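You operate a simulated robot arm through the tools that you are given. There is no shell and no other tool. Be economical: measure what you need, move in short steps, check, and stop when the job is done.

You are at the controls of a simulated two-armed robot. One attempt, no reset.

TASK
Fetch the small element marked "10 %" from the top of the service stand and set it on the low mat of unit 40. Put the 20 mm silver spacer from the press end of the repair bench on the high mat of the winding machine and the 30 mm silver spacer on the middle of the fitting bench. Pick up the red heater with one hand, pass it to the other hand and put it on the middle of the fitting bench. Put one of the spare fuses from the middle of the fitting bench on top of the yellow element there. Put the brass gauge block on top of the brass vice block. Take the white brake pad on the middle of the fitting bench and put it away on the air end of the repair bench. Put the black sleeve on the bar end of the fitting bench away on the top of the spool table. Put one of the brass spacers from the bar end of the fitting bench on top of the grey pad. Press the match key two times. Put the tagged grey element on the air end of the repair bench. Shut the printed flap. Do these in any order. Set down upright: small element, tagged grey element.
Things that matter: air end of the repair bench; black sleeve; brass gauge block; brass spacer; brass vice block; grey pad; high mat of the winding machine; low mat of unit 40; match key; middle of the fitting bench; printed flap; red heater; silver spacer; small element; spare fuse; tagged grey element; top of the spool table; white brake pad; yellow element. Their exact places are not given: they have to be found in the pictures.

The check looks at the end state, three seconds after you hand in, the way a careful person would. Anything else that was tipped, shoved, dropped, spilled or broken makes it a failure.

THE ROBOT
Two 7-joint arms with two-finger parallel grippers on one trunk, on a base that drives. Base frame: it is fixed to the floor where the robot stands at the start and does not move with it; the origin is under the middle of the robot, x ahead of it, y to its left, z up. Units: m, degrees, N and s.
The left shoulder is at the start at [0.05, 0.168, 1.132], the right one opposite. With the tool pointing down near the work surface each hand reaches from about 0.22 to 0.66 m from the robot's upright axis, wherever it stands, measured 20 degrees to its own side. Places, roughly: air end of the repair bench [2.2, -2.9, 0.9]; black sleeve (4x4x6 cm) [2.9, -0.9, 0.9]; brass gauge block (4x3x4 cm) [2.9, -1.3, 0.9]; brass spacer [2.75, 0, 1]; brass vice block (8x5x5 cm) [3.1, -1.7, 0.9]; grey pad (6x5x5 cm) [2.9, -0.4, 0.9]; high mat of the winding machine [-0.3, -4.6, 1]; low mat of unit 40 [-0.2, -3.3, 0.9]; match key [5.4, 1, 1]; middle of the fitting bench [2.9, -1.6, 0.9]; printed flap [5.2, -7.3, 1]; red heater [2.25, -1.25, 1]; silver spacer [2.25, -0.75, 1]; spare fuse [3, -1.25, 1]; tagged grey element [5.75, 0.25, 1]; top of the spool table [-2.4, -4.6, 0.9]; white brake pad (2x4x8 cm) [3, -1.7, 0.9]; yellow element (4x4x6 cm) [3, -1.4, 0.9]. Payload 1.57 kg a hand.
The tool frame of a hand sits at the grasp point between the pads (the TCP): z along the fingers, y along the line on which they close. The tips reach 0.03 m beyond it. Largest opening 0.08 m; finger width 0.017, thickness 0.012; the body of the gripper, 0.04 by 0.082 m, starts 0.08 m behind the TCP.
Orientation is that of the tool frame in the base frame, as a unit quaternion [w, x, y, z]. With the fingers straight down and closing along the base's y, the tool's x points along the base's -x, its y along +y and its z along -z.

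THE INTERFACE
- The arms move only by the tool jog_arm. It takes "left_moves", "right_moves" or both (then of equal length, played together; a hand with none holds still); each is a list of rows, each an object (a shift or turn left out is 0, a gripper value left out holds the last) with "offset": the shift along the tool's x, y, z in units of 400 mm (1.0 is 400 mm), a list of three; "turn": the turn, a rotation vector about the tool's x, y, z in units of 180 degrees (1.0 is 180 degrees), a list of three; "jaw": the gripper command, from -1 (fully open) to 1 (shut), values between in proportion. In form: [{"offset": [x, y, z], "turn": [wx, wy, wz], "jaw": jaw}, ...]. A call has 1 to 12 rows; each row is the pose to reach, as a shift and turn from the pose commanded when the call began, along the tool's axes at that moment. A call with a number of a shift or a turn outside -1 to 1 is refused whole. A row lasts 0.2 s, in which the tool goes at most 0.05 m and 8.6 degrees; a call with a longer step from one row to the next is refused whole, and so is a gripper value outside its range. Where a pose cannot be reached the arm comes as near as it can. A force on the tool above 40 N (or 10 N above the force at the start of the call, whichever is more), or a blocked arm, ends the call early, and 0.2 s more pass. The fingers move at their own pace (about 0.045 m/s each) and stop on an object; they squeeze with about 20 N. The grip force told is the motor's: it shows also when the fingers shut on nothing. Time passes only in rows, and 0.2 s behind the last, so rows that repeat a pose let the fingers close. The reply holds the time, the measured pose of the TCP, the force on the tool along the base axes, the opening and the grip force, in the units named above and with some noise, with the torque about the TCP (base axes, N m) and any sound that the robot's microphone picked up.
- Cameras (640 x 400 px; columns grow to the right, rows downward): "scene" is now at [0.118, -0.0354, 1.3352]; the picture's right is [-0.42, -0.91, 0.00], its down [-0.58, 0.27, -0.77] and it looks along [0.70, -0.32, -0.64] (base axes); focal length 237 px, centre (320, 200). "left" rides on the left gripper at [0.072, 0.007, -0.122] in its tool frame; the picture's right is [-0.09, 1.00, 0.00], its down [-0.84, -0.08, -0.54] and it looks along [-0.54, -0.05, 0.84] (tool axes); focal length 238 px, centre (320, 200). "right" rides on the right gripper at [0.072, -0.006, -0.122] in its tool frame; the picture's right is [0.09, 1.00, 0.00], its down [-0.84, 0.08, -0.54] and it looks along [-0.54, 0.05, 0.84] (tool axes); focal length 238 px, centre (320, 200).
- snapshot(camera): a new picture of that camera. The clock stands still meanwhile.
- lift_body(by): slides the trunk up (or, below 0, down) by that many m; the arms and the scene camera ride with it, the base frame stays. It gives what a move gives, with no picture.
- steer(legs): drives the robot by 1 to 6 legs, each [ahead, left, turn to the left] in m, m and degrees, along the robot's own axes; the way and the turn of a leg run together, so that a leg with both is an arc; at most 1.5 m and 180 degrees a leg. The arms and the cameras ride along, it lands a little off, and it stops where it bumps. It gives what a move gives.
- pan_tilt(pan, tilt): turns the head with the scene camera to pan (to the left, within 80 degrees either way) and tilt (down, from -29 to 69), counted from straight ahead of the robot. It gives what a move gives.
- probe_pixels(camera, pixels): for up to 12 pixels [column, row] of the newest picture of that camera ("zoom" is the newest enlarged one), the place [x, y, z] in the base frame of the surface seen there, good to about 0.003 m. The clock stands still meanwhile.
- enlarge(camera, box): a new picture of the part [left, top, right, bottom] of that camera's present view, enlarged. The clock stands still meanwhile.
- job_done(): hands the job in; it is judged then, once.

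Work in short steps. Measure before you move; look again where a grasp or a placing could have gone wrong, and mend it. You have 371 turns and 326 pictures in all, those below and enlarged ones among them. Open the grippers and draw the arms clear of the work before you hand the job in, unless the task says otherwise; then end with one line.

The tools are called as a command line: name --argument value ..., lists and objects as JSON in quotes. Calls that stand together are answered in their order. jog_arm: Moves the arms, as the interface text tells. Its arguments: {"type":"object","properties":{"left_moves":{"type":"array"},"right_moves":{"type":"array"}},"required":[]} The other tools are called the same way: lift_body (by) slides the trunk up or down; steer (legs) drives the base; pan_tilt (pan, tilt) turns the head that bears the scene camera; snapshot (camera) takes a picture; probe_pixels (camera, pixels) gives the place of the surface under pixels of a picture; enlarge (camera, box) takes an enlarged picture of a part of a camera's view; job_done () hands the job in.

At the start:

```text
clock: 0.0
left_position: [0.4075, 0.0472, 1.1761]
left_orientation: [0.0, -0.001, 1.0, 0.0]
left_force: [-0.9, -0.4, 0.3]
left_ft_torque: [0.02, 0.0, 0.0]
left_opening: 0.08
left_finger_force: 0.1
right_position: [0.3249, -0.3448, 1.1772]
right_orientation: [0.0, 0.0, 1.0, 0.0]
right_force: [-0.7, 0.2, -0.2]
right_ft_torque: [0.0, 0.04, 0.03]
right_opening: 0.0801
right_finger_force: 0.1
trunk travel left (down, up): [-0.3, 0.143]
robot x, y, heading: [-0.0015, -0.0012, -0.0]
head pan, tilt: [-24.7, 40.0]
```

scene: 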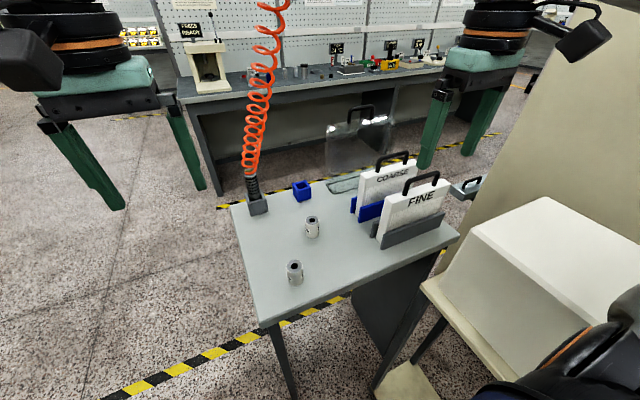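
right: 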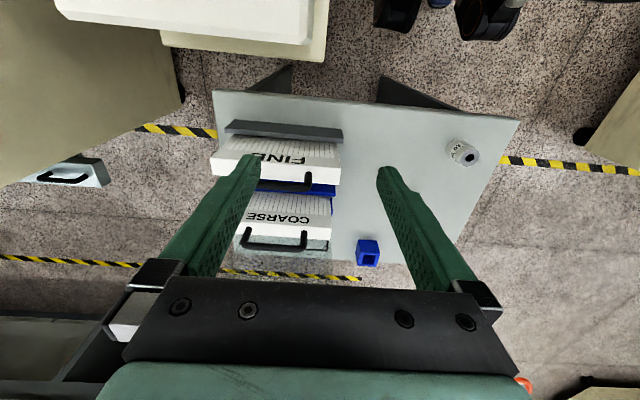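
left: 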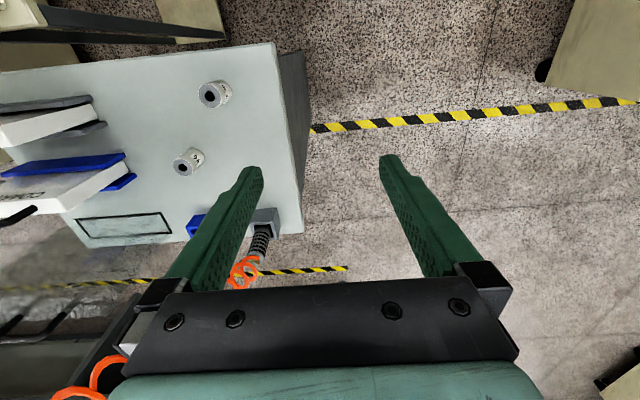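

The scene shows a stand with two small cylinders at (312,227) and (295,272). I enlarge to read their marks.

enlarge --camera "scene" --box '[230, 170, 390, 300]'

enlarge --camera "left" --box '[150, 60, 270, 190]'

probe_pixels --camera "scene" --pixels '[[312, 219], [295, 264], [312, 232], [295, 280], [302, 186], [240, 220], [350, 230], [455, 237], [262, 320], [345, 210]]'

```text
3.08 times, centred on (310, 235) of scene
```

zoom: 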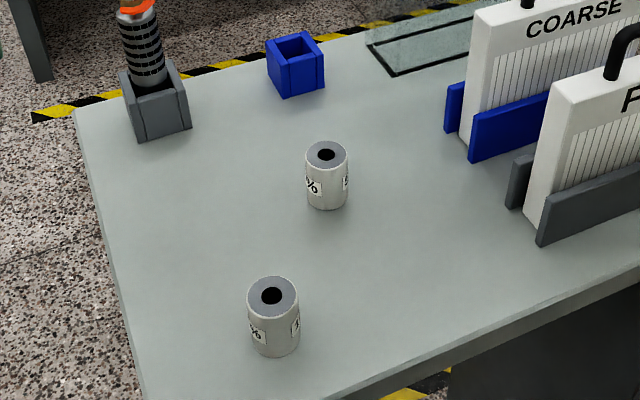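

```text
3.08 times, centred on (210, 125) of left
```

zoom: 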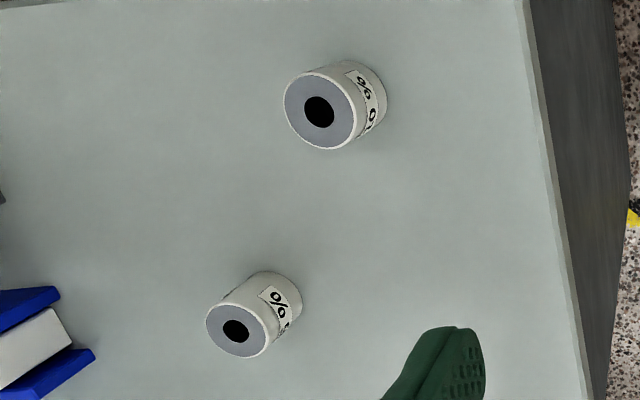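

```text
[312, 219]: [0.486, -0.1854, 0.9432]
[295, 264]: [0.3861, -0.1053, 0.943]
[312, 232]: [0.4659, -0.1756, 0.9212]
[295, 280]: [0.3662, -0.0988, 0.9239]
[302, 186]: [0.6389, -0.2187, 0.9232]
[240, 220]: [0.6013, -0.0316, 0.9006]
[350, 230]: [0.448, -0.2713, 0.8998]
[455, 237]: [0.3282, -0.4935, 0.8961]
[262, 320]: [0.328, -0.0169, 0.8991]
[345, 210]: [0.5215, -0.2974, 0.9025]
```

The "%" side is seen, the digits not. Enlarge the right camera at (462,152), which sees another side.

enlarge --camera "right" --box '[430, 130, 494, 170]'

enlarge --camera "scene" --box '[280, 210, 330, 290]'

enlarge --camera "left" --box '[170, 75, 240, 180]'

```text
10.00 times, centred on (462, 150) of right
```

zoom: 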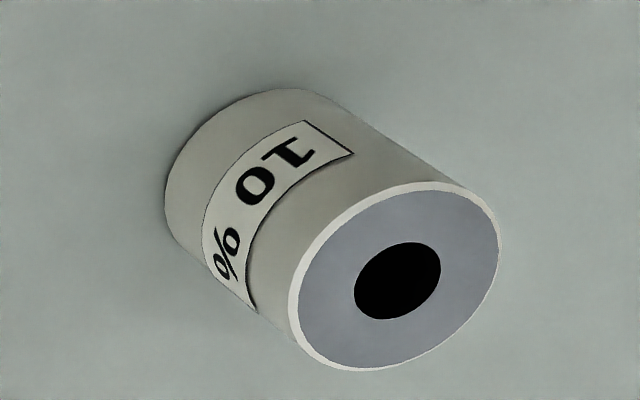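

```text
5.00 times, centred on (305, 250) of scene
```

zoom: 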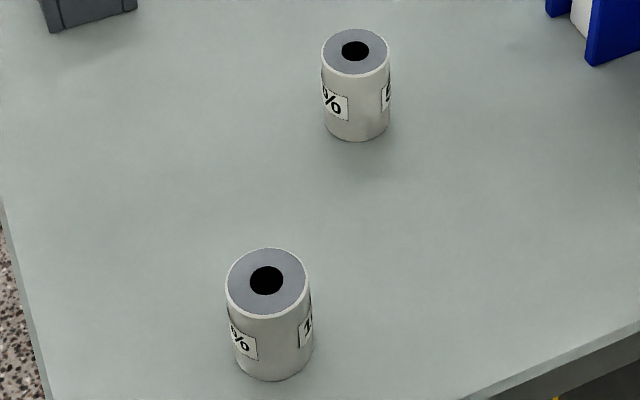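

```text
3.81 times, centred on (205, 128) of left
```

zoom: 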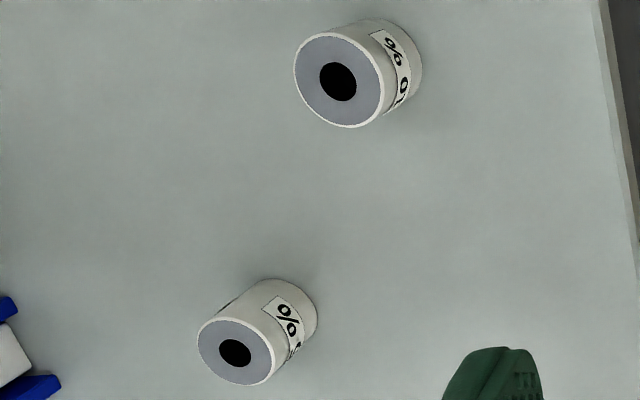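

Near cylinder at scene (295,266) reads "10 %", at about [0.383,-0.104], top 0.943. I move the left hand above it and look.

jog_arm --left_moves '[{"offset": [0.015, -0.1, 0.0]}, {"offset": [0.03, -0.2, 0.05]}, {"offset": [0.045, -0.3, 0.1]}, {"offset": [0.061, -0.378, 0.18]}, {"offset": [0.061, -0.378, 0.28]}, {"offset": [0.061, -0.378, 0.38]}]'

snapshot --camera "left"

snapshot --camera "scene"

```text
clock: 1.4
left_position: [0.3873, -0.104, 1.0226]
left_orientation: [-0.001, 0.0, 1.0, 0.0]
left_force: [0.5, -0.2, 0.3]
left_ft_torque: [-0.02, 0.0, 0.02]
left_opening: 0.0802
left_finger_force: 0.1
right_position: [0.3268, -0.3447, 1.174]
right_orientation: [-0.001, 0.0, 1.0, 0.0]
right_force: [0.0, -0.3, 0.1]
right_ft_torque: [0.01, -0.01, 0.01]
right_opening: 0.0797
right_finger_force: 0.0
trunk travel left (down, up): [-0.3, 0.143]
robot x, y, heading: [0.0015, 0.0011, -0.0]
head pan, tilt: [-24.7, 40.0]
```

```text
317 pictures are left
```

left: 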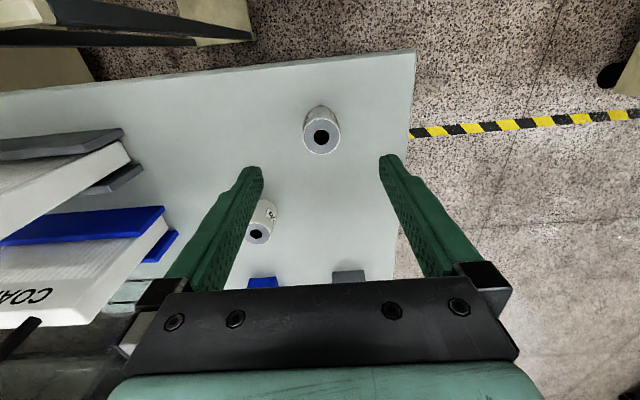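

```text
316 pictures are left
```

scene: 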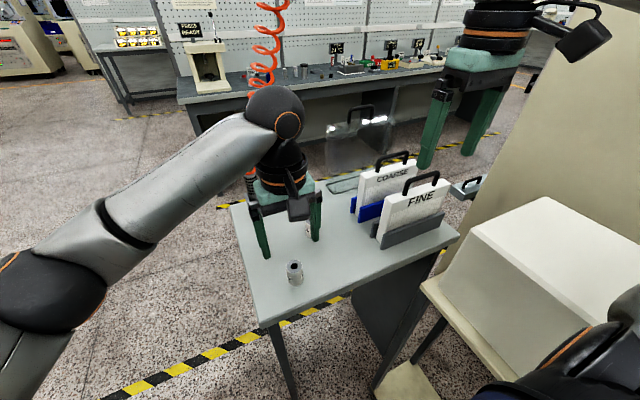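

The element at left (321,137) lies between the fingers' lines. I probe its top for the x.

probe_pixels --camera "left" --pixels '[[308, 134], [335, 136], [321, 150], [321, 128], [258, 232], [180, 100]]'

```text
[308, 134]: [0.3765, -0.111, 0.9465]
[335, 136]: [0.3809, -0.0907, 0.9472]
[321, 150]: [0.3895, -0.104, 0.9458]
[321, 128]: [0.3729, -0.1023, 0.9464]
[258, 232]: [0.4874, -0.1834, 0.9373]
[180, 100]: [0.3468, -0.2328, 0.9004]
```

Top centre is at [0.381,-0.102]. I go down to TCP z 0.934 and close.

jog_arm --left_moves '[{"offset": [0.015, 0.005, 0.11]}, {"offset": [0.015, 0.005, 0.22]}, {"offset": [0.015, 0.005, 0.22], "jaw": 1}, {"offset": [0.015, 0.005, 0.22], "jaw": 1}, {"offset": [0.015, 0.005, 0.22], "jaw": 1}, {"offset": [0.015, 0.005, 0.22], "jaw": 1}, {"offset": [0.015, 0.005, 0.22], "jaw": 1}, {"offset": [0.015, 0.005, 0.12], "jaw": 1}, {"offset": [0.015, 0.005, 0.02], "jaw": 1}, {"offset": [0.015, 0.005, -0.08], "jaw": 1}, {"offset": [0.015, 0.005, -0.18], "jaw": 1}]'

snapshot --camera "left"

```text
clock: 3.8
left_position: [0.3769, -0.1039, 1.0974]
left_orientation: [0.0, 0.0, 1.0, -0.001]
left_force: [-0.3, -1.0, 0.3]
left_ft_torque: [-0.01, -0.02, -0.02]
left_opening: 0.0309
left_finger_force: 19.6
right_position: [0.3253, -0.3439, 1.1758]
right_orientation: [0.0, 0.0, 1.0, 0.001]
right_force: [0.6, -0.1, -0.2]
right_ft_torque: [0.01, -0.04, 0.04]
right_opening: 0.0801
right_finger_force: 0.0
trunk travel left (down, up): [-0.3, 0.143]
robot x, y, heading: [-0.0031, 0.0017, -0.0]
head pan, tilt: [-24.7, 40.0]
```

```text
315 pictures are left
```

left: 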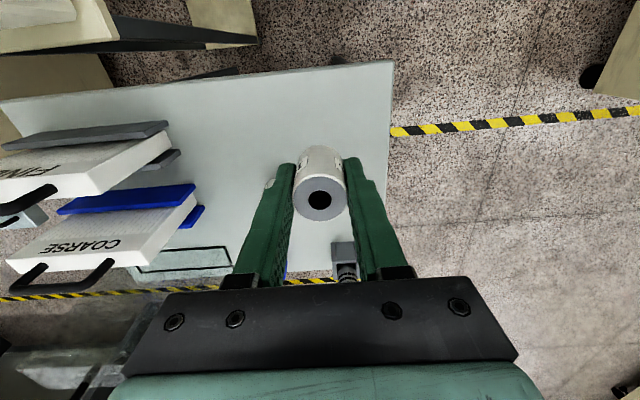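

Held (opening 0.031, 20 N). I bring the left arm back up and survey the room.

jog_arm --left_moves '[{"offset": [0.0, 0.1, -0.06]}, {"offset": [0.0, 0.2, -0.12]}, {"offset": [0.0, 0.3, -0.18]}, {"offset": [0.0, 0.4, -0.2]}]'

pan_tilt --pan -70 --tilt 20

snapshot --camera "scene"

pan_tilt --pan -15 --tilt 15

snapshot --camera "scene"

pan_tilt --pan 60 --tilt 20

snapshot --camera "scene"

```text
clock: 4.8
left_position: [0.3757, 0.0578, 1.1724]
left_orientation: [0.0, 0.001, 1.0, 0.0]
left_force: [0.0, 0.0, -0.1]
left_ft_torque: [-0.04, -0.03, 0.0]
left_opening: 0.0308
left_finger_force: 19.7
right_position: [0.3267, -0.3441, 1.1749]
right_orientation: [0.0, 0.001, 1.0, -0.001]
right_force: [0.5, -0.2, -0.3]
right_ft_torque: [-0.02, 0.02, -0.01]
right_opening: 0.0798
right_finger_force: 0.1
trunk travel left (down, up): [-0.3, 0.143]
robot x, y, heading: [0.0002, 0.0058, -0.1]
head pan, tilt: [-24.7, 40.0]
```

```text
clock: 5.9
left_position: [0.3774, 0.0563, 1.1736]
left_orientation: [0.0, -0.001, 1.0, 0.0]
left_force: [-0.3, -0.2, -0.3]
left_ft_torque: [0.02, 0.01, -0.02]
left_opening: 0.0306
left_finger_force: 19.8
right_position: [0.3267, -0.3443, 1.1766]
right_orientation: [-0.001, 0.0, 1.0, -0.001]
right_force: [-0.4, 0.0, 0.5]
right_ft_torque: [0.02, -0.01, 0.03]
right_opening: 0.0799
right_finger_force: 0.0
trunk travel left (down, up): [-0.3, 0.143]
robot x, y, heading: [0.0027, -0.0008, -0.1]
head pan, tilt: [-70.0, 20.0]
```

```text
314 pictures are left
```

scene: 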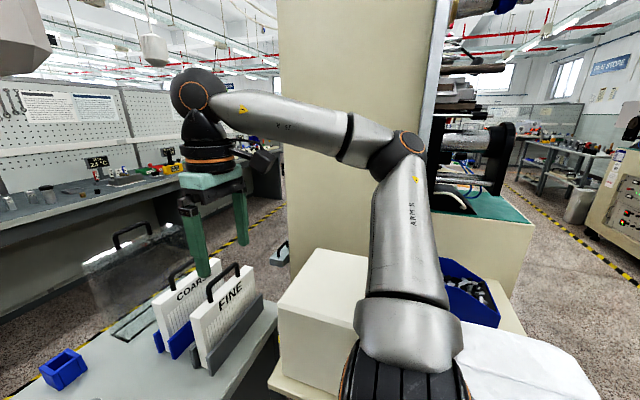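

```text
clock: 7.2
left_position: [0.3768, 0.0573, 1.1735]
left_orientation: [0.0, 0.0, 1.0, 0.0]
left_force: [0.3, 0.6, -0.3]
left_ft_torque: [-0.02, -0.02, 0.0]
left_opening: 0.0308
left_finger_force: 20.4
right_position: [0.3259, -0.3428, 1.1755]
right_orientation: [0.0, 0.001, 1.0, 0.0]
right_force: [0.5, -0.2, 0.4]
right_ft_torque: [0.03, 0.01, 0.02]
right_opening: 0.0799
right_finger_force: 0.0
trunk travel left (down, up): [-0.3, 0.143]
robot x, y, heading: [0.0002, 0.0028, 0.0]
head pan, tilt: [-15.0, 15.0]
```

```text
313 pictures are left
```

scene: 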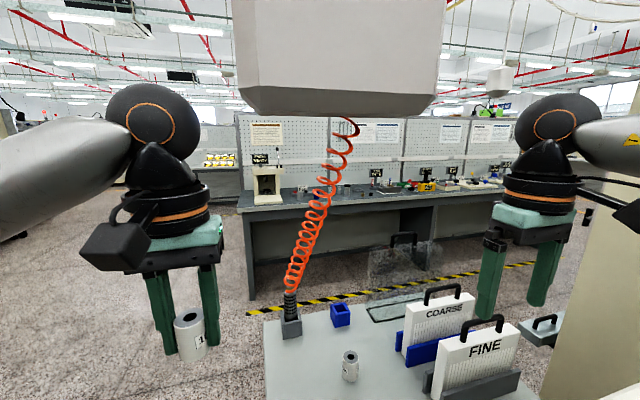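

```text
clock: 8.6
left_position: [0.3774, 0.0572, 1.1736]
left_orientation: [0.0, 0.0, 1.0, 0.0]
left_force: [-0.2, 0.3, -0.8]
left_ft_torque: [-0.03, -0.02, 0.0]
left_opening: 0.0309
left_finger_force: 19.8
right_position: [0.3258, -0.3435, 1.1758]
right_orientation: [0.0, 0.0, 1.0, 0.0]
right_force: [-0.6, -0.4, -0.7]
right_ft_torque: [0.0, -0.02, -0.04]
right_opening: 0.0802
right_finger_force: 0.1
trunk travel left (down, up): [-0.3, 0.143]
robot x, y, heading: [0.0032, -0.0005, 0.1]
head pan, tilt: [60.0, 20.0]
```

```text
312 pictures are left
```

scene: 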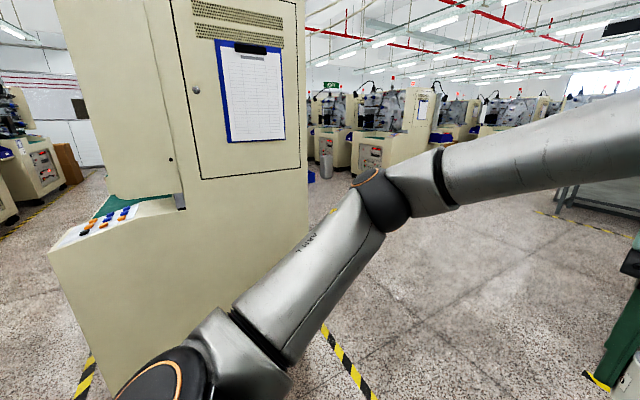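

The stand is hemmed in by machines. I probe this left view, then take the forward view again with probes, to map the free floor.

probe_pixels --camera "scene" --pixels '[[120, 380], [300, 240], [180, 205], [50, 255], [330, 320], [370, 390], [500, 250], [560, 205], [170, 200], [270, 70], [330, 175], [85, 170]]'

pan_tilt --pan -15 --tilt 30

snapshot --camera "scene"

probe_pixels --camera "scene" --pixels '[[250, 150], [380, 125], [470, 120], [255, 110], [260, 235], [430, 205], [530, 195], [265, 260], [400, 380], [560, 300], [480, 300], [330, 230]]'

```text
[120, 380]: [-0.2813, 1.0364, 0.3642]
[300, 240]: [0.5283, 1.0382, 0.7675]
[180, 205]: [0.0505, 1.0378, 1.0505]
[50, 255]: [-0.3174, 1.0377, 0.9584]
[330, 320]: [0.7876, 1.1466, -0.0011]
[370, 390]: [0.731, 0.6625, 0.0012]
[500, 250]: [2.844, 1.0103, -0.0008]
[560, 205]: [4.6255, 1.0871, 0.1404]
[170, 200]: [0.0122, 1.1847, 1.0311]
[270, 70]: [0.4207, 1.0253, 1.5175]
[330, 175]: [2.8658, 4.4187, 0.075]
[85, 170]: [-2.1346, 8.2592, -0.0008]
```

```text
clock: 10.1
left_position: [0.3769, 0.0571, 1.173]
left_orientation: [0.0, 0.0, 1.0, 0.0]
left_force: [0.4, -0.2, -0.6]
left_ft_torque: [0.02, -0.01, 0.01]
left_opening: 0.0308
left_finger_force: 20.0
right_position: [0.3263, -0.3433, 1.1748]
right_orientation: [0.001, -0.001, 1.0, 0.0]
right_force: [0.0, 0.1, 0.1]
right_ft_torque: [-0.04, -0.03, -0.03]
right_opening: 0.08
right_finger_force: 0.1
trunk travel left (down, up): [-0.3, 0.143]
robot x, y, heading: [-0.0016, 0.0001, 0.3]
head pan, tilt: [-15.0, 30.0]
```

```text
311 pictures are left
```

scene: 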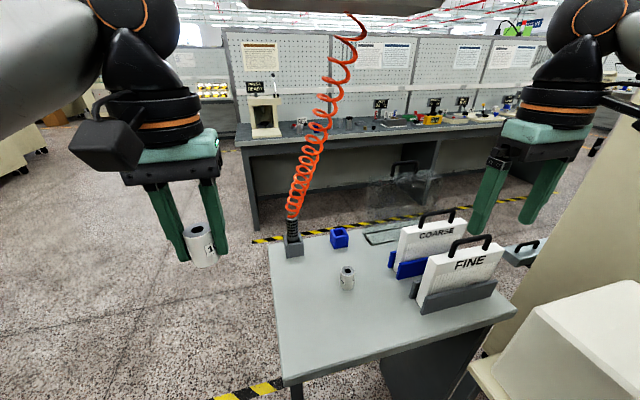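

```text
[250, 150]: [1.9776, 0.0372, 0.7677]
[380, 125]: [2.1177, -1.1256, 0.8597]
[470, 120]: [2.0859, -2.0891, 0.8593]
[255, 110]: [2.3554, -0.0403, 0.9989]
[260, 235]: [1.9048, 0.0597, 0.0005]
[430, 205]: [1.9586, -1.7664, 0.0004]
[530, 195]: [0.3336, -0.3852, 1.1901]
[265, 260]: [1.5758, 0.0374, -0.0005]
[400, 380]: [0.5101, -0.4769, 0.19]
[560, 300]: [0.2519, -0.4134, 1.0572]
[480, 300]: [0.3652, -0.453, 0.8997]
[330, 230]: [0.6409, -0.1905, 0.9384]
```

The repair bench runs y≈0 to −3.2 at x≈2–2.5, and the fitting bench is behind its partition. Unit 40 lies to the −x aisle, so I look as far back as possible on both sides.

pan_tilt --pan 80 --tilt 15

snapshot --camera "scene"

pan_tilt --pan -80 --tilt 15

snapshot --camera "scene"

probe_pixels --camera "scene" --pixels '[[600, 270], [510, 200], [620, 200], [400, 330], [480, 300], [500, 380], [480, 230], [560, 200], [520, 340], [340, 300], [600, 330], [540, 180]]'

```text
clock: 11.8
left_position: [0.3763, 0.0578, 1.1731]
left_orientation: [0.0, 0.0, 1.0, 0.0]
left_force: [0.5, 0.7, -0.2]
left_ft_torque: [0.02, 0.0, -0.01]
left_opening: 0.0312
left_finger_force: 19.6
right_position: [0.3272, -0.3447, 1.1744]
right_orientation: [0.0, 0.0, 1.0, 0.0]
right_force: [-0.6, -0.2, -0.1]
right_ft_torque: [-0.01, 0.0, 0.0]
right_opening: 0.08
right_finger_force: 0.1
trunk travel left (down, up): [-0.3, 0.143]
robot x, y, heading: [0.0004, -0.0004, -0.1]
head pan, tilt: [80.0, 15.0]
```

```text
310 pictures are left
```

scene: 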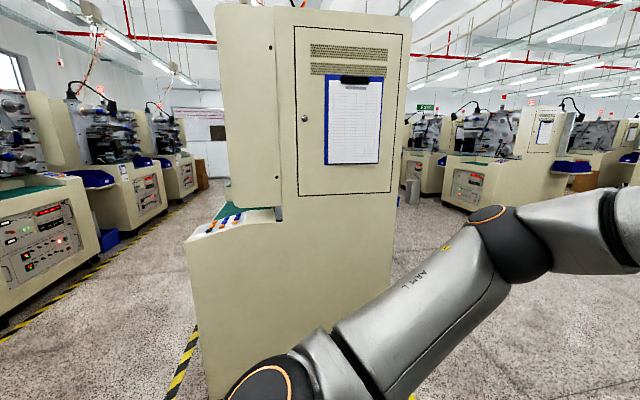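

```text
clock: 14.3
left_position: [0.3749, 0.0574, 1.174]
left_orientation: [0.0, -0.001, 1.0, 0.001]
left_force: [-0.5, -0.4, -0.8]
left_ft_torque: [-0.01, 0.03, 0.02]
left_opening: 0.0308
left_finger_force: 20.1
right_position: [0.3269, -0.343, 1.1752]
right_orientation: [0.0, 0.0, 1.0, 0.001]
right_force: [0.3, 0.0, 0.6]
right_ft_torque: [-0.02, 0.01, -0.01]
right_opening: 0.08
right_finger_force: 0.2
trunk travel left (down, up): [-0.3, 0.143]
robot x, y, heading: [-0.0012, -0.0013, -0.3]
head pan, tilt: [-80.0, 15.0]
```

```text
309 pictures are left
```

scene: 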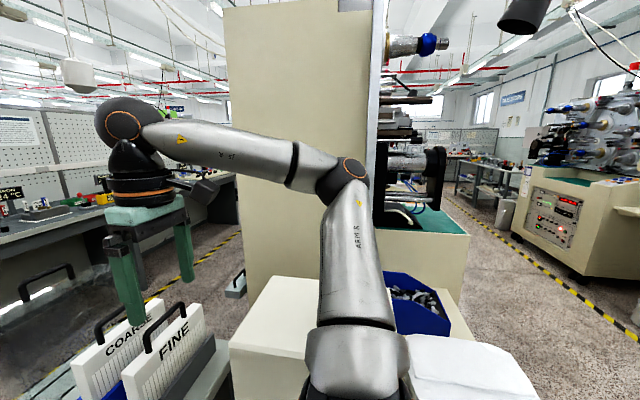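

```text
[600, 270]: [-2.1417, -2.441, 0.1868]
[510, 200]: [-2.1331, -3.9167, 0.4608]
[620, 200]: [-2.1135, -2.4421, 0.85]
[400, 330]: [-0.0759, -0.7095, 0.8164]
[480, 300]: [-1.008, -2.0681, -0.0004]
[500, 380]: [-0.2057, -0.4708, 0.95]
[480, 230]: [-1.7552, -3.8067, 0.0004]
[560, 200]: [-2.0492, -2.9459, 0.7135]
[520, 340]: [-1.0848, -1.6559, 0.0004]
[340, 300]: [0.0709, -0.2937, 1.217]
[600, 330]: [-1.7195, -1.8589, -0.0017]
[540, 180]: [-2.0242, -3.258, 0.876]
```

The aisle x −0.4…−2.0 is open. I back out, turn right to face −y and drive toward unit 40.

steer --legs '[[-1.2, 0, 0], [0, 0, -90], [1.3, 0, 0]]'

pan_tilt --pan 20 --tilt 20

snapshot --camera "scene"

```text
clock: 30.3
left_position: [-1.1765, -1.68, 1.174]
left_orientation: [0.0, 0.718, 0.696, -0.001]
left_force: [-0.2, 0.4, -0.7]
left_ft_torque: [-0.01, 0.01, -0.03]
left_opening: 0.0307
left_finger_force: 20.1
right_position: [-1.5737, -1.6169, 1.1754]
right_orientation: [0.0, 0.719, 0.695, 0.001]
right_force: [-0.3, -1.0, -0.2]
right_ft_torque: [-0.02, 0.01, 0.02]
right_opening: 0.0797
right_finger_force: 0.1
trunk travel left (down, up): [-0.3, 0.143]
robot x, y, heading: [-1.2241, -1.2976, -92.0]
head pan, tilt: [-80.0, 15.0]
```

```text
clock: 32.1
left_position: [-1.1756, -1.6803, 1.1738]
left_orientation: [0.001, 0.718, 0.696, 0.0]
left_force: [-0.3, 0.0, 0.1]
left_ft_torque: [0.01, 0.01, -0.03]
left_opening: 0.0306
left_finger_force: 20.2
right_position: [-1.5754, -1.6165, 1.1746]
right_orientation: [0.0, 0.719, 0.695, 0.0]
right_force: [0.3, 0.2, 0.3]
right_ft_torque: [-0.03, 0.01, 0.01]
right_opening: 0.0799
right_finger_force: 0.1
trunk travel left (down, up): [-0.3, 0.143]
robot x, y, heading: [-1.2219, -1.3017, -91.8]
head pan, tilt: [20.0, 20.0]
```

```text
308 pictures are left
```

scene: 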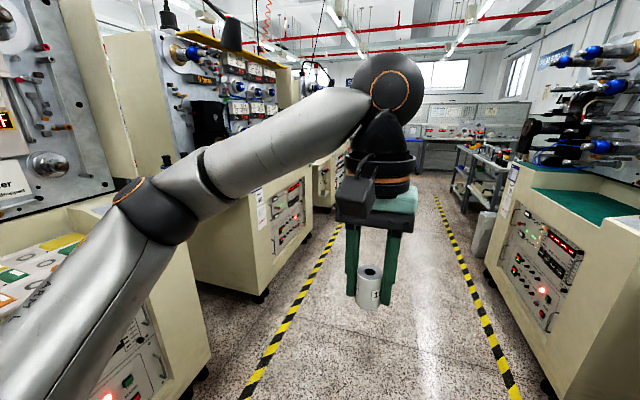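

Aisle is clear. I drive to y≈−3.2 and turn left to face the machines.

steer --legs '[[1.4, 0.0, 2], [0.5, 0, 0], [0, 0, 90]]'

pan_tilt --pan 0 --tilt 25

snapshot --camera "scene"

```text
clock: 45.3
left_position: [-0.9031, -3.1169, 1.1744]
left_orientation: [0.001, 0.012, 1.0, 0.001]
left_force: [0.0, -0.6, -0.4]
left_ft_torque: [-0.01, -0.01, 0.04]
left_opening: 0.0308
left_finger_force: 20.4
right_position: [-0.9636, -3.5155, 1.176]
right_orientation: [-0.001, 0.014, 1.0, -0.001]
right_force: [0.2, 1.1, 0.2]
right_ft_torque: [0.04, 0.01, 0.02]
right_opening: 0.0802
right_finger_force: 0.0
trunk travel left (down, up): [-0.3, 0.143]
robot x, y, heading: [-1.2805, -3.1655, -1.8]
head pan, tilt: [20.0, 20.0]
```

```text
clock: 46.1
left_position: [-0.9037, -3.1156, 1.174]
left_orientation: [0.0, 0.013, 1.0, 0.0]
left_force: [-0.2, 0.8, 0.2]
left_ft_torque: [-0.04, 0.03, 0.05]
left_opening: 0.0307
left_finger_force: 19.8
right_position: [-0.9651, -3.5158, 1.1758]
right_orientation: [0.0, 0.014, 1.0, -0.001]
right_force: [-0.1, 0.7, -1.0]
right_ft_torque: [0.03, 0.04, 0.0]
right_opening: 0.0801
right_finger_force: 0.1
trunk travel left (down, up): [-0.3, 0.143]
robot x, y, heading: [-1.2808, -3.163, -1.4]
head pan, tilt: [0.0, 25.0]
```

```text
307 pictures are left
```

scene: 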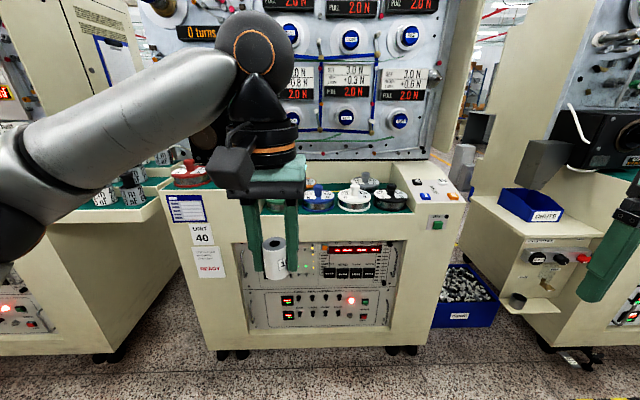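

Unit 40 is straight ahead; my left arm covers its mat. I move the left hand aside to look.

jog_arm --left_moves '[{"offset": [0.05, 0.1, 0]}, {"offset": [0.1, 0.2, 0]}, {"offset": [0.1, 0.3, 0]}, {"offset": [0.1, 0.4, 0]}, {"offset": [0.1, 0.5, 0]}, {"offset": [0.1, 0.6, 0]}]'

snapshot --camera "scene"

```text
clock: 47.5
left_position: [-0.9386, -2.8733, 1.1747]
left_orientation: [0.0, 0.016, 1.0, 0.0]
left_force: [0.5, -0.3, -0.9]
left_ft_torque: [0.03, -0.03, 0.04]
left_opening: 0.0308
left_finger_force: 20.0
right_position: [-0.9656, -3.5156, 1.1747]
right_orientation: [0.001, 0.015, 1.0, -0.001]
right_force: [0.6, -0.6, -0.2]
right_ft_torque: [-0.03, -0.01, 0.0]
right_opening: 0.0798
right_finger_force: 0.0
trunk travel left (down, up): [-0.3, 0.143]
robot x, y, heading: [-1.2849, -3.1644, -1.5]
head pan, tilt: [0.0, 25.0]
```

```text
306 pictures are left
```

scene: 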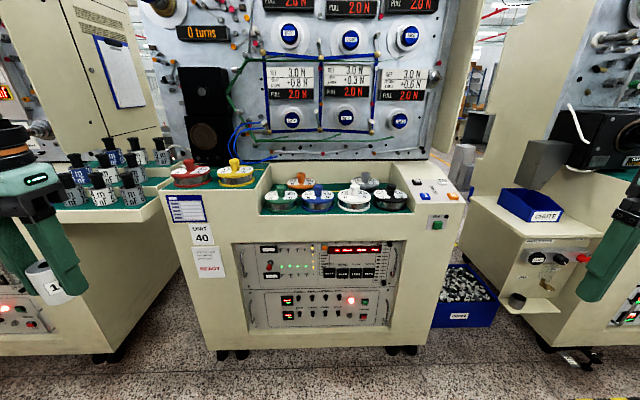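

Two mats: left (200,180) and a recessed right one (335,200). I enlarge and probe their heights.

enlarge --camera "scene" --box '[160, 140, 470, 240]'

probe_pixels --camera "scene" --pixels '[[213, 188], [240, 191], [268, 210], [320, 211], [325, 180], [400, 180], [345, 180], [405, 207], [340, 215], [390, 213], [282, 172], [272, 195]]'

```text
2.06 times, centred on (315, 190) of scene
```

zoom: 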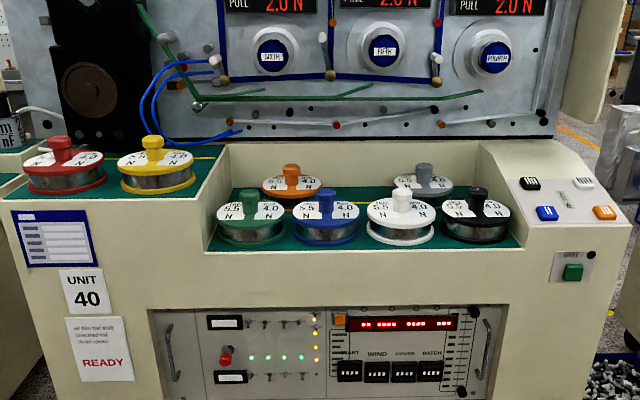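

```text
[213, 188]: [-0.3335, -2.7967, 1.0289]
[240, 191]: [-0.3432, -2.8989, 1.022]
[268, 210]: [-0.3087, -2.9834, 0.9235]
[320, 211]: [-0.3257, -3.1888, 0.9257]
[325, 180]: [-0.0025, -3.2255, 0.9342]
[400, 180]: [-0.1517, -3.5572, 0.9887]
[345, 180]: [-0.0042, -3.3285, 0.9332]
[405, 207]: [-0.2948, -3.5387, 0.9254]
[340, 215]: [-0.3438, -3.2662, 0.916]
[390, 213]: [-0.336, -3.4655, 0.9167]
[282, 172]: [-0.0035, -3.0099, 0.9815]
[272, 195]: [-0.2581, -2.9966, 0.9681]
```

The low mat is the recessed one (z≈0.92, y −3.0…−3.57). I raise the trunk, drive closer and look down to find free space.

lift_body --by 0.14

steer --legs '[[0.5, -0.02, 1.5]]'

pan_tilt --pan -5 --tilt 40

snapshot --camera "scene"

```text
clock: 49.2
left_position: [-0.9387, -2.8735, 1.3162]
left_orientation: [-0.001, 0.013, 1.0, 0.0]
left_force: [0.3, 0.1, -1.2]
left_ft_torque: [-0.02, 0.01, 0.01]
left_opening: 0.0307
left_finger_force: 19.8
right_position: [-0.9649, -3.5157, 1.315]
right_orientation: [0.0, 0.014, 1.0, -0.001]
right_force: [-0.1, -0.8, -0.3]
right_ft_torque: [-0.02, 0.01, 0.0]
right_opening: 0.0802
right_finger_force: 0.0
trunk travel left (down, up): [-0.44, 0.003]
robot x, y, heading: [-1.2842, -3.1628, -1.3]
head pan, tilt: [0.0, 25.0]
```

```text
clock: 52.2
left_position: [-0.4247, -2.8897, 1.3152]
left_orientation: [0.0, -0.001, 1.0, 0.0]
left_force: [0.3, 0.3, -0.2]
left_ft_torque: [0.02, 0.05, 0.03]
left_opening: 0.0308
left_finger_force: 20.0
right_position: [-0.4313, -3.533, 1.3157]
right_orientation: [-0.001, -0.001, 1.0, -0.001]
right_force: [-0.3, 0.3, -0.9]
right_ft_torque: [-0.02, 0.03, 0.03]
right_opening: 0.08
right_finger_force: 0.0
trunk travel left (down, up): [-0.44, 0.003]
robot x, y, heading: [-0.7611, -3.1887, 0.2]
head pan, tilt: [0.0, 25.0]
```

```text
clock: 53.0
left_position: [-0.4255, -2.89, 1.3146]
left_orientation: [0.0, -0.001, 1.0, 0.0]
left_force: [0.0, 0.7, -1.1]
left_ft_torque: [0.01, 0.04, -0.03]
left_opening: 0.0309
left_finger_force: 19.7
right_position: [-0.4326, -3.5325, 1.3149]
right_orientation: [-0.001, -0.001, 1.0, -0.001]
right_force: [-0.3, 0.5, 0.0]
right_ft_torque: [-0.01, -0.01, -0.01]
right_opening: 0.0801
right_finger_force: 0.1
trunk travel left (down, up): [-0.44, 0.003]
robot x, y, heading: [-0.7646, -3.1901, 0.1]
head pan, tilt: [-5.0, 40.0]
```

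```text
304 pictures are left
```

scene: 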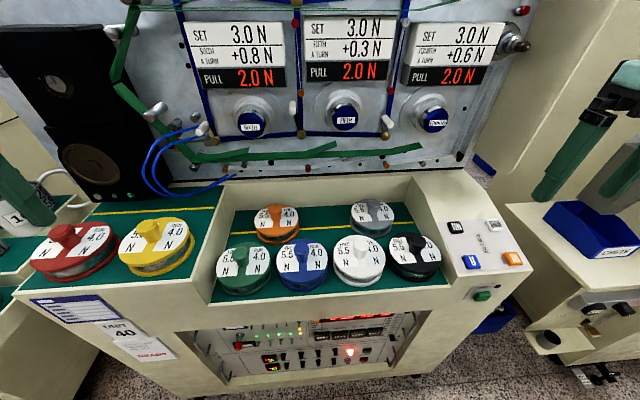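

Free space shows between the orange (275,222) and grey (371,217) pucks. I probe mat points there.

probe_pixels --camera "scene" --pixels '[[323, 215], [323, 225], [323, 205], [300, 225], [345, 225], [297, 220], [352, 215], [240, 220], [405, 218], [290, 245], [357, 240], [323, 240]]'

enlarge --camera "scene" --box '[190, 160, 450, 310]'

```text
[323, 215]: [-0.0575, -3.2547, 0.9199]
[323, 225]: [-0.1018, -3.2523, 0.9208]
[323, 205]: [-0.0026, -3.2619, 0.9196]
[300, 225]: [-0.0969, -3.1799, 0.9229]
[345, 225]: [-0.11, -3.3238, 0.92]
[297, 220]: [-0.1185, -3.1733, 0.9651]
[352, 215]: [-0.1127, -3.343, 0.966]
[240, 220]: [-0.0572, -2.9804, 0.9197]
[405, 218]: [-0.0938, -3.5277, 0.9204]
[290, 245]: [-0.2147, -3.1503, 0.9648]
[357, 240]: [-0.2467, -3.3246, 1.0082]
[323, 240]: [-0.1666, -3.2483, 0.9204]
```

```text
2.46 times, centred on (320, 235) of scene
```

zoom: 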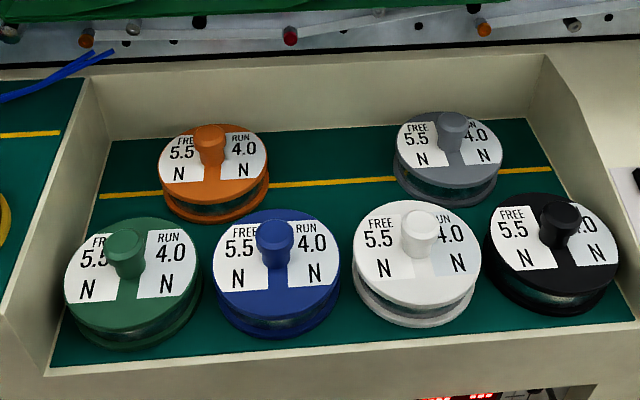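

The mat is at z 0.920, free between y −3.17 and −3.34; I aim for [−0.11,−3.255]. I pull the right hand back and reposition the base for the left arm's reach.

jog_arm --right_moves '[{"offset": [0.1, 0.05, 0]}, {"offset": [0.2, 0.1, 0]}]'

steer --legs '[[0.06, -0.23, 0]]'

```text
clock: 53.6
left_position: [-0.4252, -2.889, 1.3157]
left_orientation: [0.0, -0.002, 1.0, 0.0]
left_force: [-0.2, -0.9, -0.3]
left_ft_torque: [0.0, 0.03, 0.01]
left_opening: 0.0308
left_finger_force: 19.9
right_position: [-0.5098, -3.4915, 1.3165]
right_orientation: [0.0, -0.001, 1.0, -0.001]
right_force: [-1.0, -0.1, -0.5]
right_ft_torque: [-0.01, -0.02, 0.0]
right_opening: 0.0798
right_finger_force: 0.1
trunk travel left (down, up): [-0.44, 0.003]
robot x, y, heading: [-0.7602, -3.1925, 0.4]
head pan, tilt: [-5.0, 40.0]
```

```text
clock: 55.3
left_position: [-0.3653, -3.1192, 1.3149]
left_orientation: [0.0, -0.002, 1.0, 0.0]
left_force: [-0.2, 0.6, 0.1]
left_ft_torque: [0.01, 0.01, -0.03]
left_opening: 0.0308
left_finger_force: 19.5
right_position: [-0.4486, -3.7216, 1.3164]
right_orientation: [0.0, -0.001, 1.0, 0.0]
right_force: [0.7, 0.8, -0.7]
right_ft_torque: [0.0, -0.01, -0.01]
right_opening: 0.0801
right_finger_force: 0.1
trunk travel left (down, up): [-0.44, 0.003]
robot x, y, heading: [-0.6987, -3.4203, 0.4]
head pan, tilt: [-5.0, 40.0]
```

Base is well placed. I move the left hand over the free spot at z≈1.10.

jog_arm --left_moves '[{"offset": [-0.1, -0.055, 0]}, {"offset": [-0.205, -0.11, 0]}, {"offset": [-0.31, -0.165, 0]}, {"offset": [-0.415, -0.22, 0]}, {"offset": [-0.52, -0.28, 0]}, {"offset": [-0.62, -0.33, 0.05]}, {"offset": [-0.6375, -0.34, 0.15]}, {"offset": [-0.6375, -0.34, 0.27]}, {"offset": [-0.6375, -0.34, 0.39]}, {"offset": [-0.6375, -0.34, 0.5]}]'

snapshot --camera "left"

snapshot --camera "scene"

```text
clock: 57.5
left_position: [-0.0785, -3.2564, 1.1339]
left_orientation: [-0.001, -0.002, 1.0, 0.0]
left_force: [0.8, -0.1, -0.6]
left_ft_torque: [0.0, 0.05, 0.02]
left_opening: 0.0308
left_finger_force: 20.3
left hand out of reach, approached as far as the arm can: row 6, 8, 9, 10
right_position: [-0.4468, -3.7215, 1.3162]
right_orientation: [0.0, -0.001, 1.0, -0.001]
right_force: [-0.2, 0.7, 0.2]
right_ft_torque: [0.01, 0.01, 0.01]
right_opening: 0.0799
right_finger_force: 0.0
trunk travel left (down, up): [-0.44, 0.003]
robot x, y, heading: [-0.6972, -3.4171, 0.4]
head pan, tilt: [-5.0, 40.0]
```

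```text
302 pictures are left
```

left: 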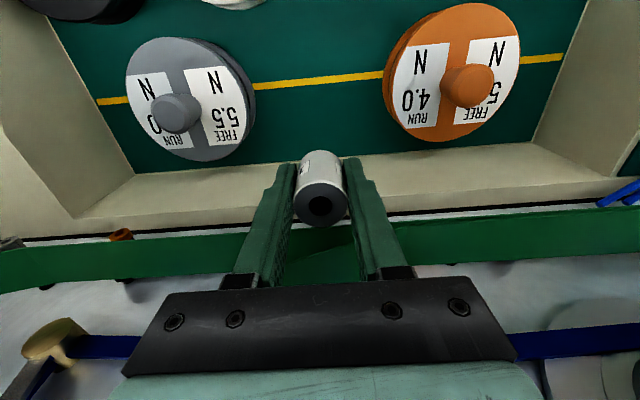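

```text
301 pictures are left
```

scene: 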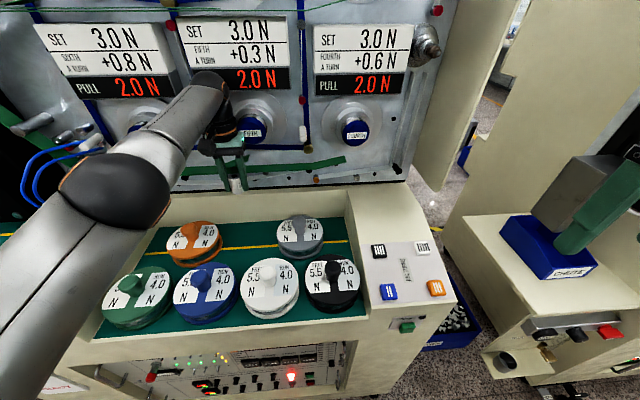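

The hand ended at x −0.079, close to the panel and at its reach limit. I pull it back to x≈−0.14 and then lower the trunk.

jog_arm --left_moves '[{"offset": [0.05, 0, 0]}, {"offset": [0.08, 0, 0]}]'

lift_body --by -0.08

```text
clock: 58.1
left_position: [-0.0792, -3.2564, 1.1341]
left_orientation: [0.0, -0.002, 1.0, 0.0]
left_force: [0.3, -0.8, -0.6]
left_ft_torque: [-0.04, 0.02, 0.01]
left_opening: 0.0308
left_finger_force: 19.5
left hand out of reach, approached as far as the arm can: row 1, 2
right_position: [-0.4491, -3.7215, 1.3172]
right_orientation: [0.0, -0.002, 1.0, -0.001]
right_force: [-0.2, -0.2, -0.2]
right_ft_torque: [0.01, 0.01, 0.0]
right_opening: 0.0798
right_finger_force: 0.0
trunk travel left (down, up): [-0.44, 0.003]
robot x, y, heading: [-0.7001, -3.4175, 0.3]
head pan, tilt: [-5.0, 40.0]
```

```text
clock: 59.3
left_position: [-0.0805, -3.2572, 1.055]
left_orientation: [-0.001, -0.002, 1.0, 0.0]
left_force: [-0.1, 1.1, -0.2]
left_ft_torque: [0.03, 0.01, 0.03]
left_opening: 0.0308
left_finger_force: 20.2
right_position: [-0.4497, -3.7208, 1.237]
right_orientation: [0.001, -0.002, 1.0, -0.001]
right_force: [-0.4, 0.4, -0.2]
right_ft_torque: [0.03, 0.02, 0.01]
right_opening: 0.0799
right_finger_force: 0.1
trunk travel left (down, up): [-0.36, 0.083]
robot x, y, heading: [-0.7007, -3.4206, 0.2]
head pan, tilt: [-5.0, 40.0]
```

The arm did not follow; I try again a larger pull back now that the trunk is lower.

jog_arm --left_moves '[{"offset": [0.08, 0, -0.05]}, {"offset": [0.16, 0, -0.1]}]'

```text
clock: 59.9
left_position: [-0.0848, -3.2606, 1.0831]
left_orientation: [-0.002, -0.002, 1.0, 0.0]
left_force: [-0.2, -0.5, -0.6]
left_ft_torque: [-0.02, -0.02, 0.02]
left_opening: 0.0311
left_finger_force: 20.5
left hand out of reach, approached as far as the arm can: row 1, 2
right_position: [-0.4474, -3.7212, 1.2379]
right_orientation: [-0.001, -0.002, 1.0, -0.001]
right_force: [0.1, -0.9, 0.1]
right_ft_torque: [0.02, 0.01, -0.01]
right_opening: 0.0801
right_finger_force: 0.1
trunk travel left (down, up): [-0.36, 0.083]
robot x, y, heading: [-0.7003, -3.4166, 0.4]
head pan, tilt: [-5.0, 40.0]
```

I continue pulling back a bit further to bring the arm off its limit.

jog_arm --left_moves '[{"offset": [0.1, 0, 0]}, {"offset": [0.2, 0, 0]}, {"offset": [0.25, 0, 0]}]'

snapshot --camera "scene"

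```text
clock: 60.7
left_position: [-0.091, -3.272, 1.1004]
left_orientation: [-0.001, -0.002, 1.0, 0.001]
left_force: [-0.7, 0.0, 0.5]
left_ft_torque: [0.01, 0.01, -0.01]
left_opening: 0.0309
left_finger_force: 20.6
left hand out of reach, approached as far as the arm can: row 1, 2, 3
right_position: [-0.4491, -3.7218, 1.2371]
right_orientation: [0.0, -0.002, 1.0, 0.0]
right_force: [0.5, -0.2, -0.4]
right_ft_torque: [0.02, -0.05, 0.0]
right_opening: 0.0797
right_finger_force: 0.1
trunk travel left (down, up): [-0.36, 0.083]
robot x, y, heading: [-0.6979, -3.4181, 0.3]
head pan, tilt: [-5.0, 40.0]
```

```text
300 pictures are left
```

scene: 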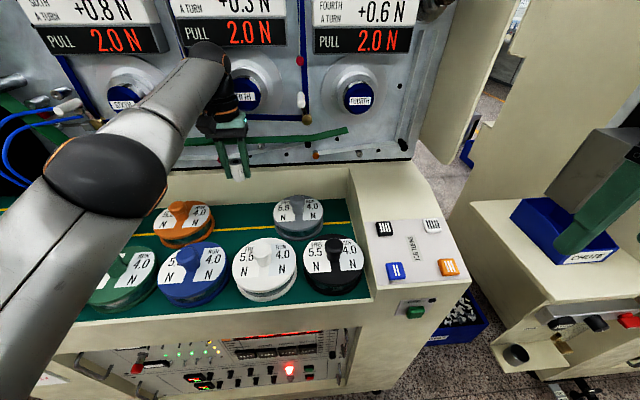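

The arm seems near a joint limit; I retrace up and back the way it came.

jog_arm --left_moves '[{"offset": [0.0, 0, -0.1]}, {"offset": [0.05, 0.02, -0.2]}, {"offset": [0.1, 0.05, -0.3]}, {"offset": [0.2, 0.1, -0.3]}, {"offset": [0.3, 0.15, -0.3]}, {"offset": [0.4, 0.2, -0.3]}]'

```text
clock: 62.1
left_position: [-0.1313, -3.2455, 1.2364]
left_orientation: [-0.001, 0.015, 0.999, -0.032]
left_force: [-0.1, 2.3, -1.4]
left_ft_torque: [-0.21, 0.01, 0.02]
left_opening: 0.0308
left_finger_force: 19.2
left hand out of reach, approached as far as the arm can: row 1, 3, 4, 5, 6
right_position: [-0.449, -3.7212, 1.2363]
right_orientation: [0.0, -0.001, 1.0, 0.001]
right_force: [-0.2, -0.8, -0.7]
right_ft_torque: [0.03, 0.01, -0.01]
right_opening: 0.08
right_finger_force: 0.0
trunk travel left (down, up): [-0.36, 0.083]
robot x, y, heading: [-0.7001, -3.4174, 0.1]
head pan, tilt: [-5.0, 40.0]
```

It moves again. I keep backing away, and look.

jog_arm --left_moves '[{"offset": [0.1, 0.03, -0.05]}, {"offset": [0.2, 0.06, -0.1]}, {"offset": [0.3, 0.1, -0.1]}, {"offset": [0.4, 0.12, -0.1]}]'

snapshot --camera "scene"

snapshot --camera "left"

```text
clock: 63.1
left_position: [-0.2911, -3.1861, 1.2742]
left_orientation: [-0.002, -0.003, 1.0, 0.0]
left_force: [-0.5, 0.2, -0.8]
left_ft_torque: [0.03, 0.0, 0.03]
left_opening: 0.0307
left_finger_force: 19.4
right_position: [-0.4503, -3.722, 1.2376]
right_orientation: [0.0, -0.002, 1.0, -0.001]
right_force: [0.5, -0.4, -0.1]
right_ft_torque: [0.06, -0.04, -0.01]
right_opening: 0.0802
right_finger_force: 0.1
trunk travel left (down, up): [-0.36, 0.083]
robot x, y, heading: [-0.6975, -3.4203, 0.3]
head pan, tilt: [-5.0, 40.0]
```

```text
299 pictures are left
```

scene: 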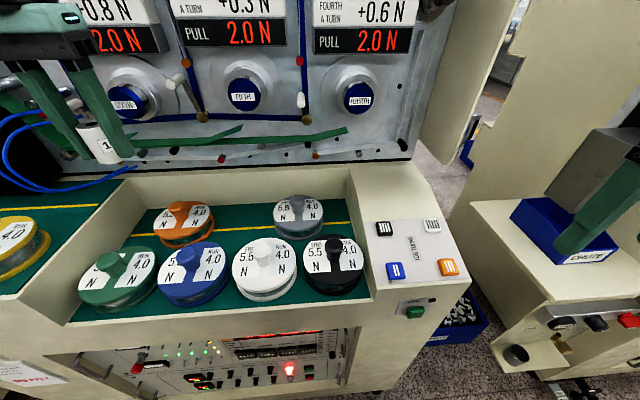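

```text
298 pictures are left
```

left: 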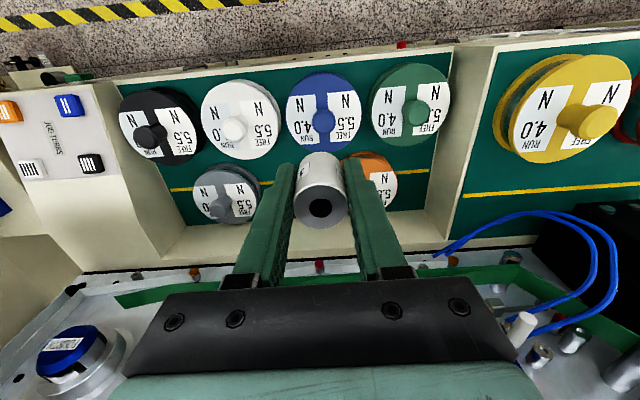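

Free now. I drive 5 cm closer (base x −0.65), lower the trunk to its start height, and approach x=−0.13 instead.

steer --legs '[[0.05, 0.0, 0]]'

lift_body --by -0.06

```text
clock: 64.0
left_position: [-0.2401, -3.1844, 1.2739]
left_orientation: [-0.002, -0.003, 1.0, 0.0]
left_force: [-0.8, -0.6, -1.3]
left_ft_torque: [0.01, 0.01, 0.0]
left_opening: 0.0307
left_finger_force: 20.1
right_position: [-0.3989, -3.7207, 1.2356]
right_orientation: [-0.001, -0.002, 1.0, -0.001]
right_force: [0.8, 0.0, -0.5]
right_ft_torque: [-0.01, 0.03, 0.01]
right_opening: 0.0801
right_finger_force: 0.1
trunk travel left (down, up): [-0.36, 0.083]
robot x, y, heading: [-0.6503, -3.4177, 0.3]
head pan, tilt: [-5.0, 40.0]
```

```text
clock: 65.0
left_position: [-0.2416, -3.1847, 1.2146]
left_orientation: [-0.001, -0.003, 1.0, 0.0]
left_force: [0.5, -0.2, 0.3]
left_ft_torque: [-0.02, -0.01, 0.01]
left_opening: 0.0311
left_finger_force: 19.8
right_position: [-0.3985, -3.7218, 1.1766]
right_orientation: [0.0, -0.001, 1.0, -0.001]
right_force: [-0.3, 0.7, -0.5]
right_ft_torque: [0.01, 0.03, -0.01]
right_opening: 0.0802
right_finger_force: 0.1
trunk travel left (down, up): [-0.3, 0.143]
robot x, y, heading: [-0.6481, -3.4168, 0.1]
head pan, tilt: [-5.0, 40.0]
```

I move over [−0.13,−3.257] at z≈1.08.

jog_arm --left_moves '[{"offset": [-0.1, -0.06, 0]}, {"offset": [-0.2, -0.12, 0]}, {"offset": [-0.275, -0.18, 0.05]}, {"offset": [-0.275, -0.18, 0.15]}, {"offset": [-0.275, -0.18, 0.25]}, {"offset": [-0.275, -0.18, 0.337]}]'

snapshot --camera "left"

snapshot --camera "scene"

```text
clock: 66.4
left_position: [-0.1327, -3.2527, 1.0812]
left_orientation: [-0.001, -0.002, 1.0, -0.001]
left_force: [0.3, 0.3, 0.0]
left_ft_torque: [0.02, -0.02, -0.03]
left_opening: 0.0306
left_finger_force: 19.9
right_position: [-0.3991, -3.7206, 1.1769]
right_orientation: [0.001, -0.003, 1.0, -0.001]
right_force: [0.2, 0.1, -0.2]
right_ft_torque: [0.01, -0.01, -0.02]
right_opening: 0.0799
right_finger_force: 0.0
trunk travel left (down, up): [-0.3, 0.143]
robot x, y, heading: [-0.6472, -3.4191, 0.3]
head pan, tilt: [-5.0, 40.0]
```

```text
297 pictures are left
```

left: 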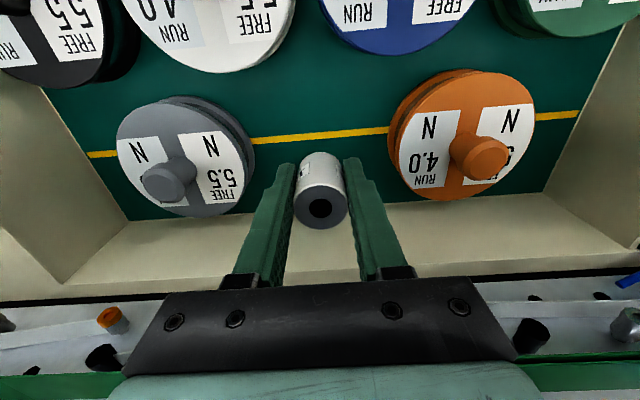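

```text
296 pictures are left
```

scene: 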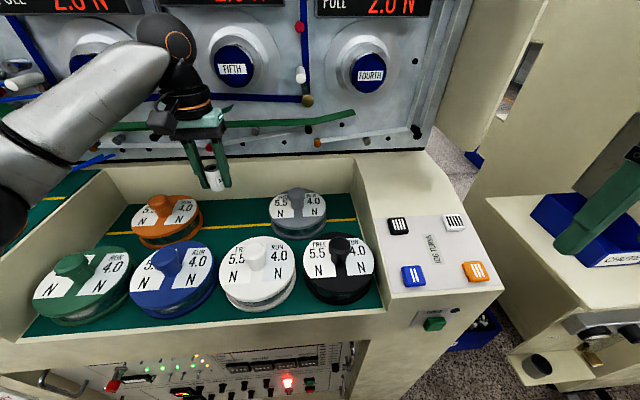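

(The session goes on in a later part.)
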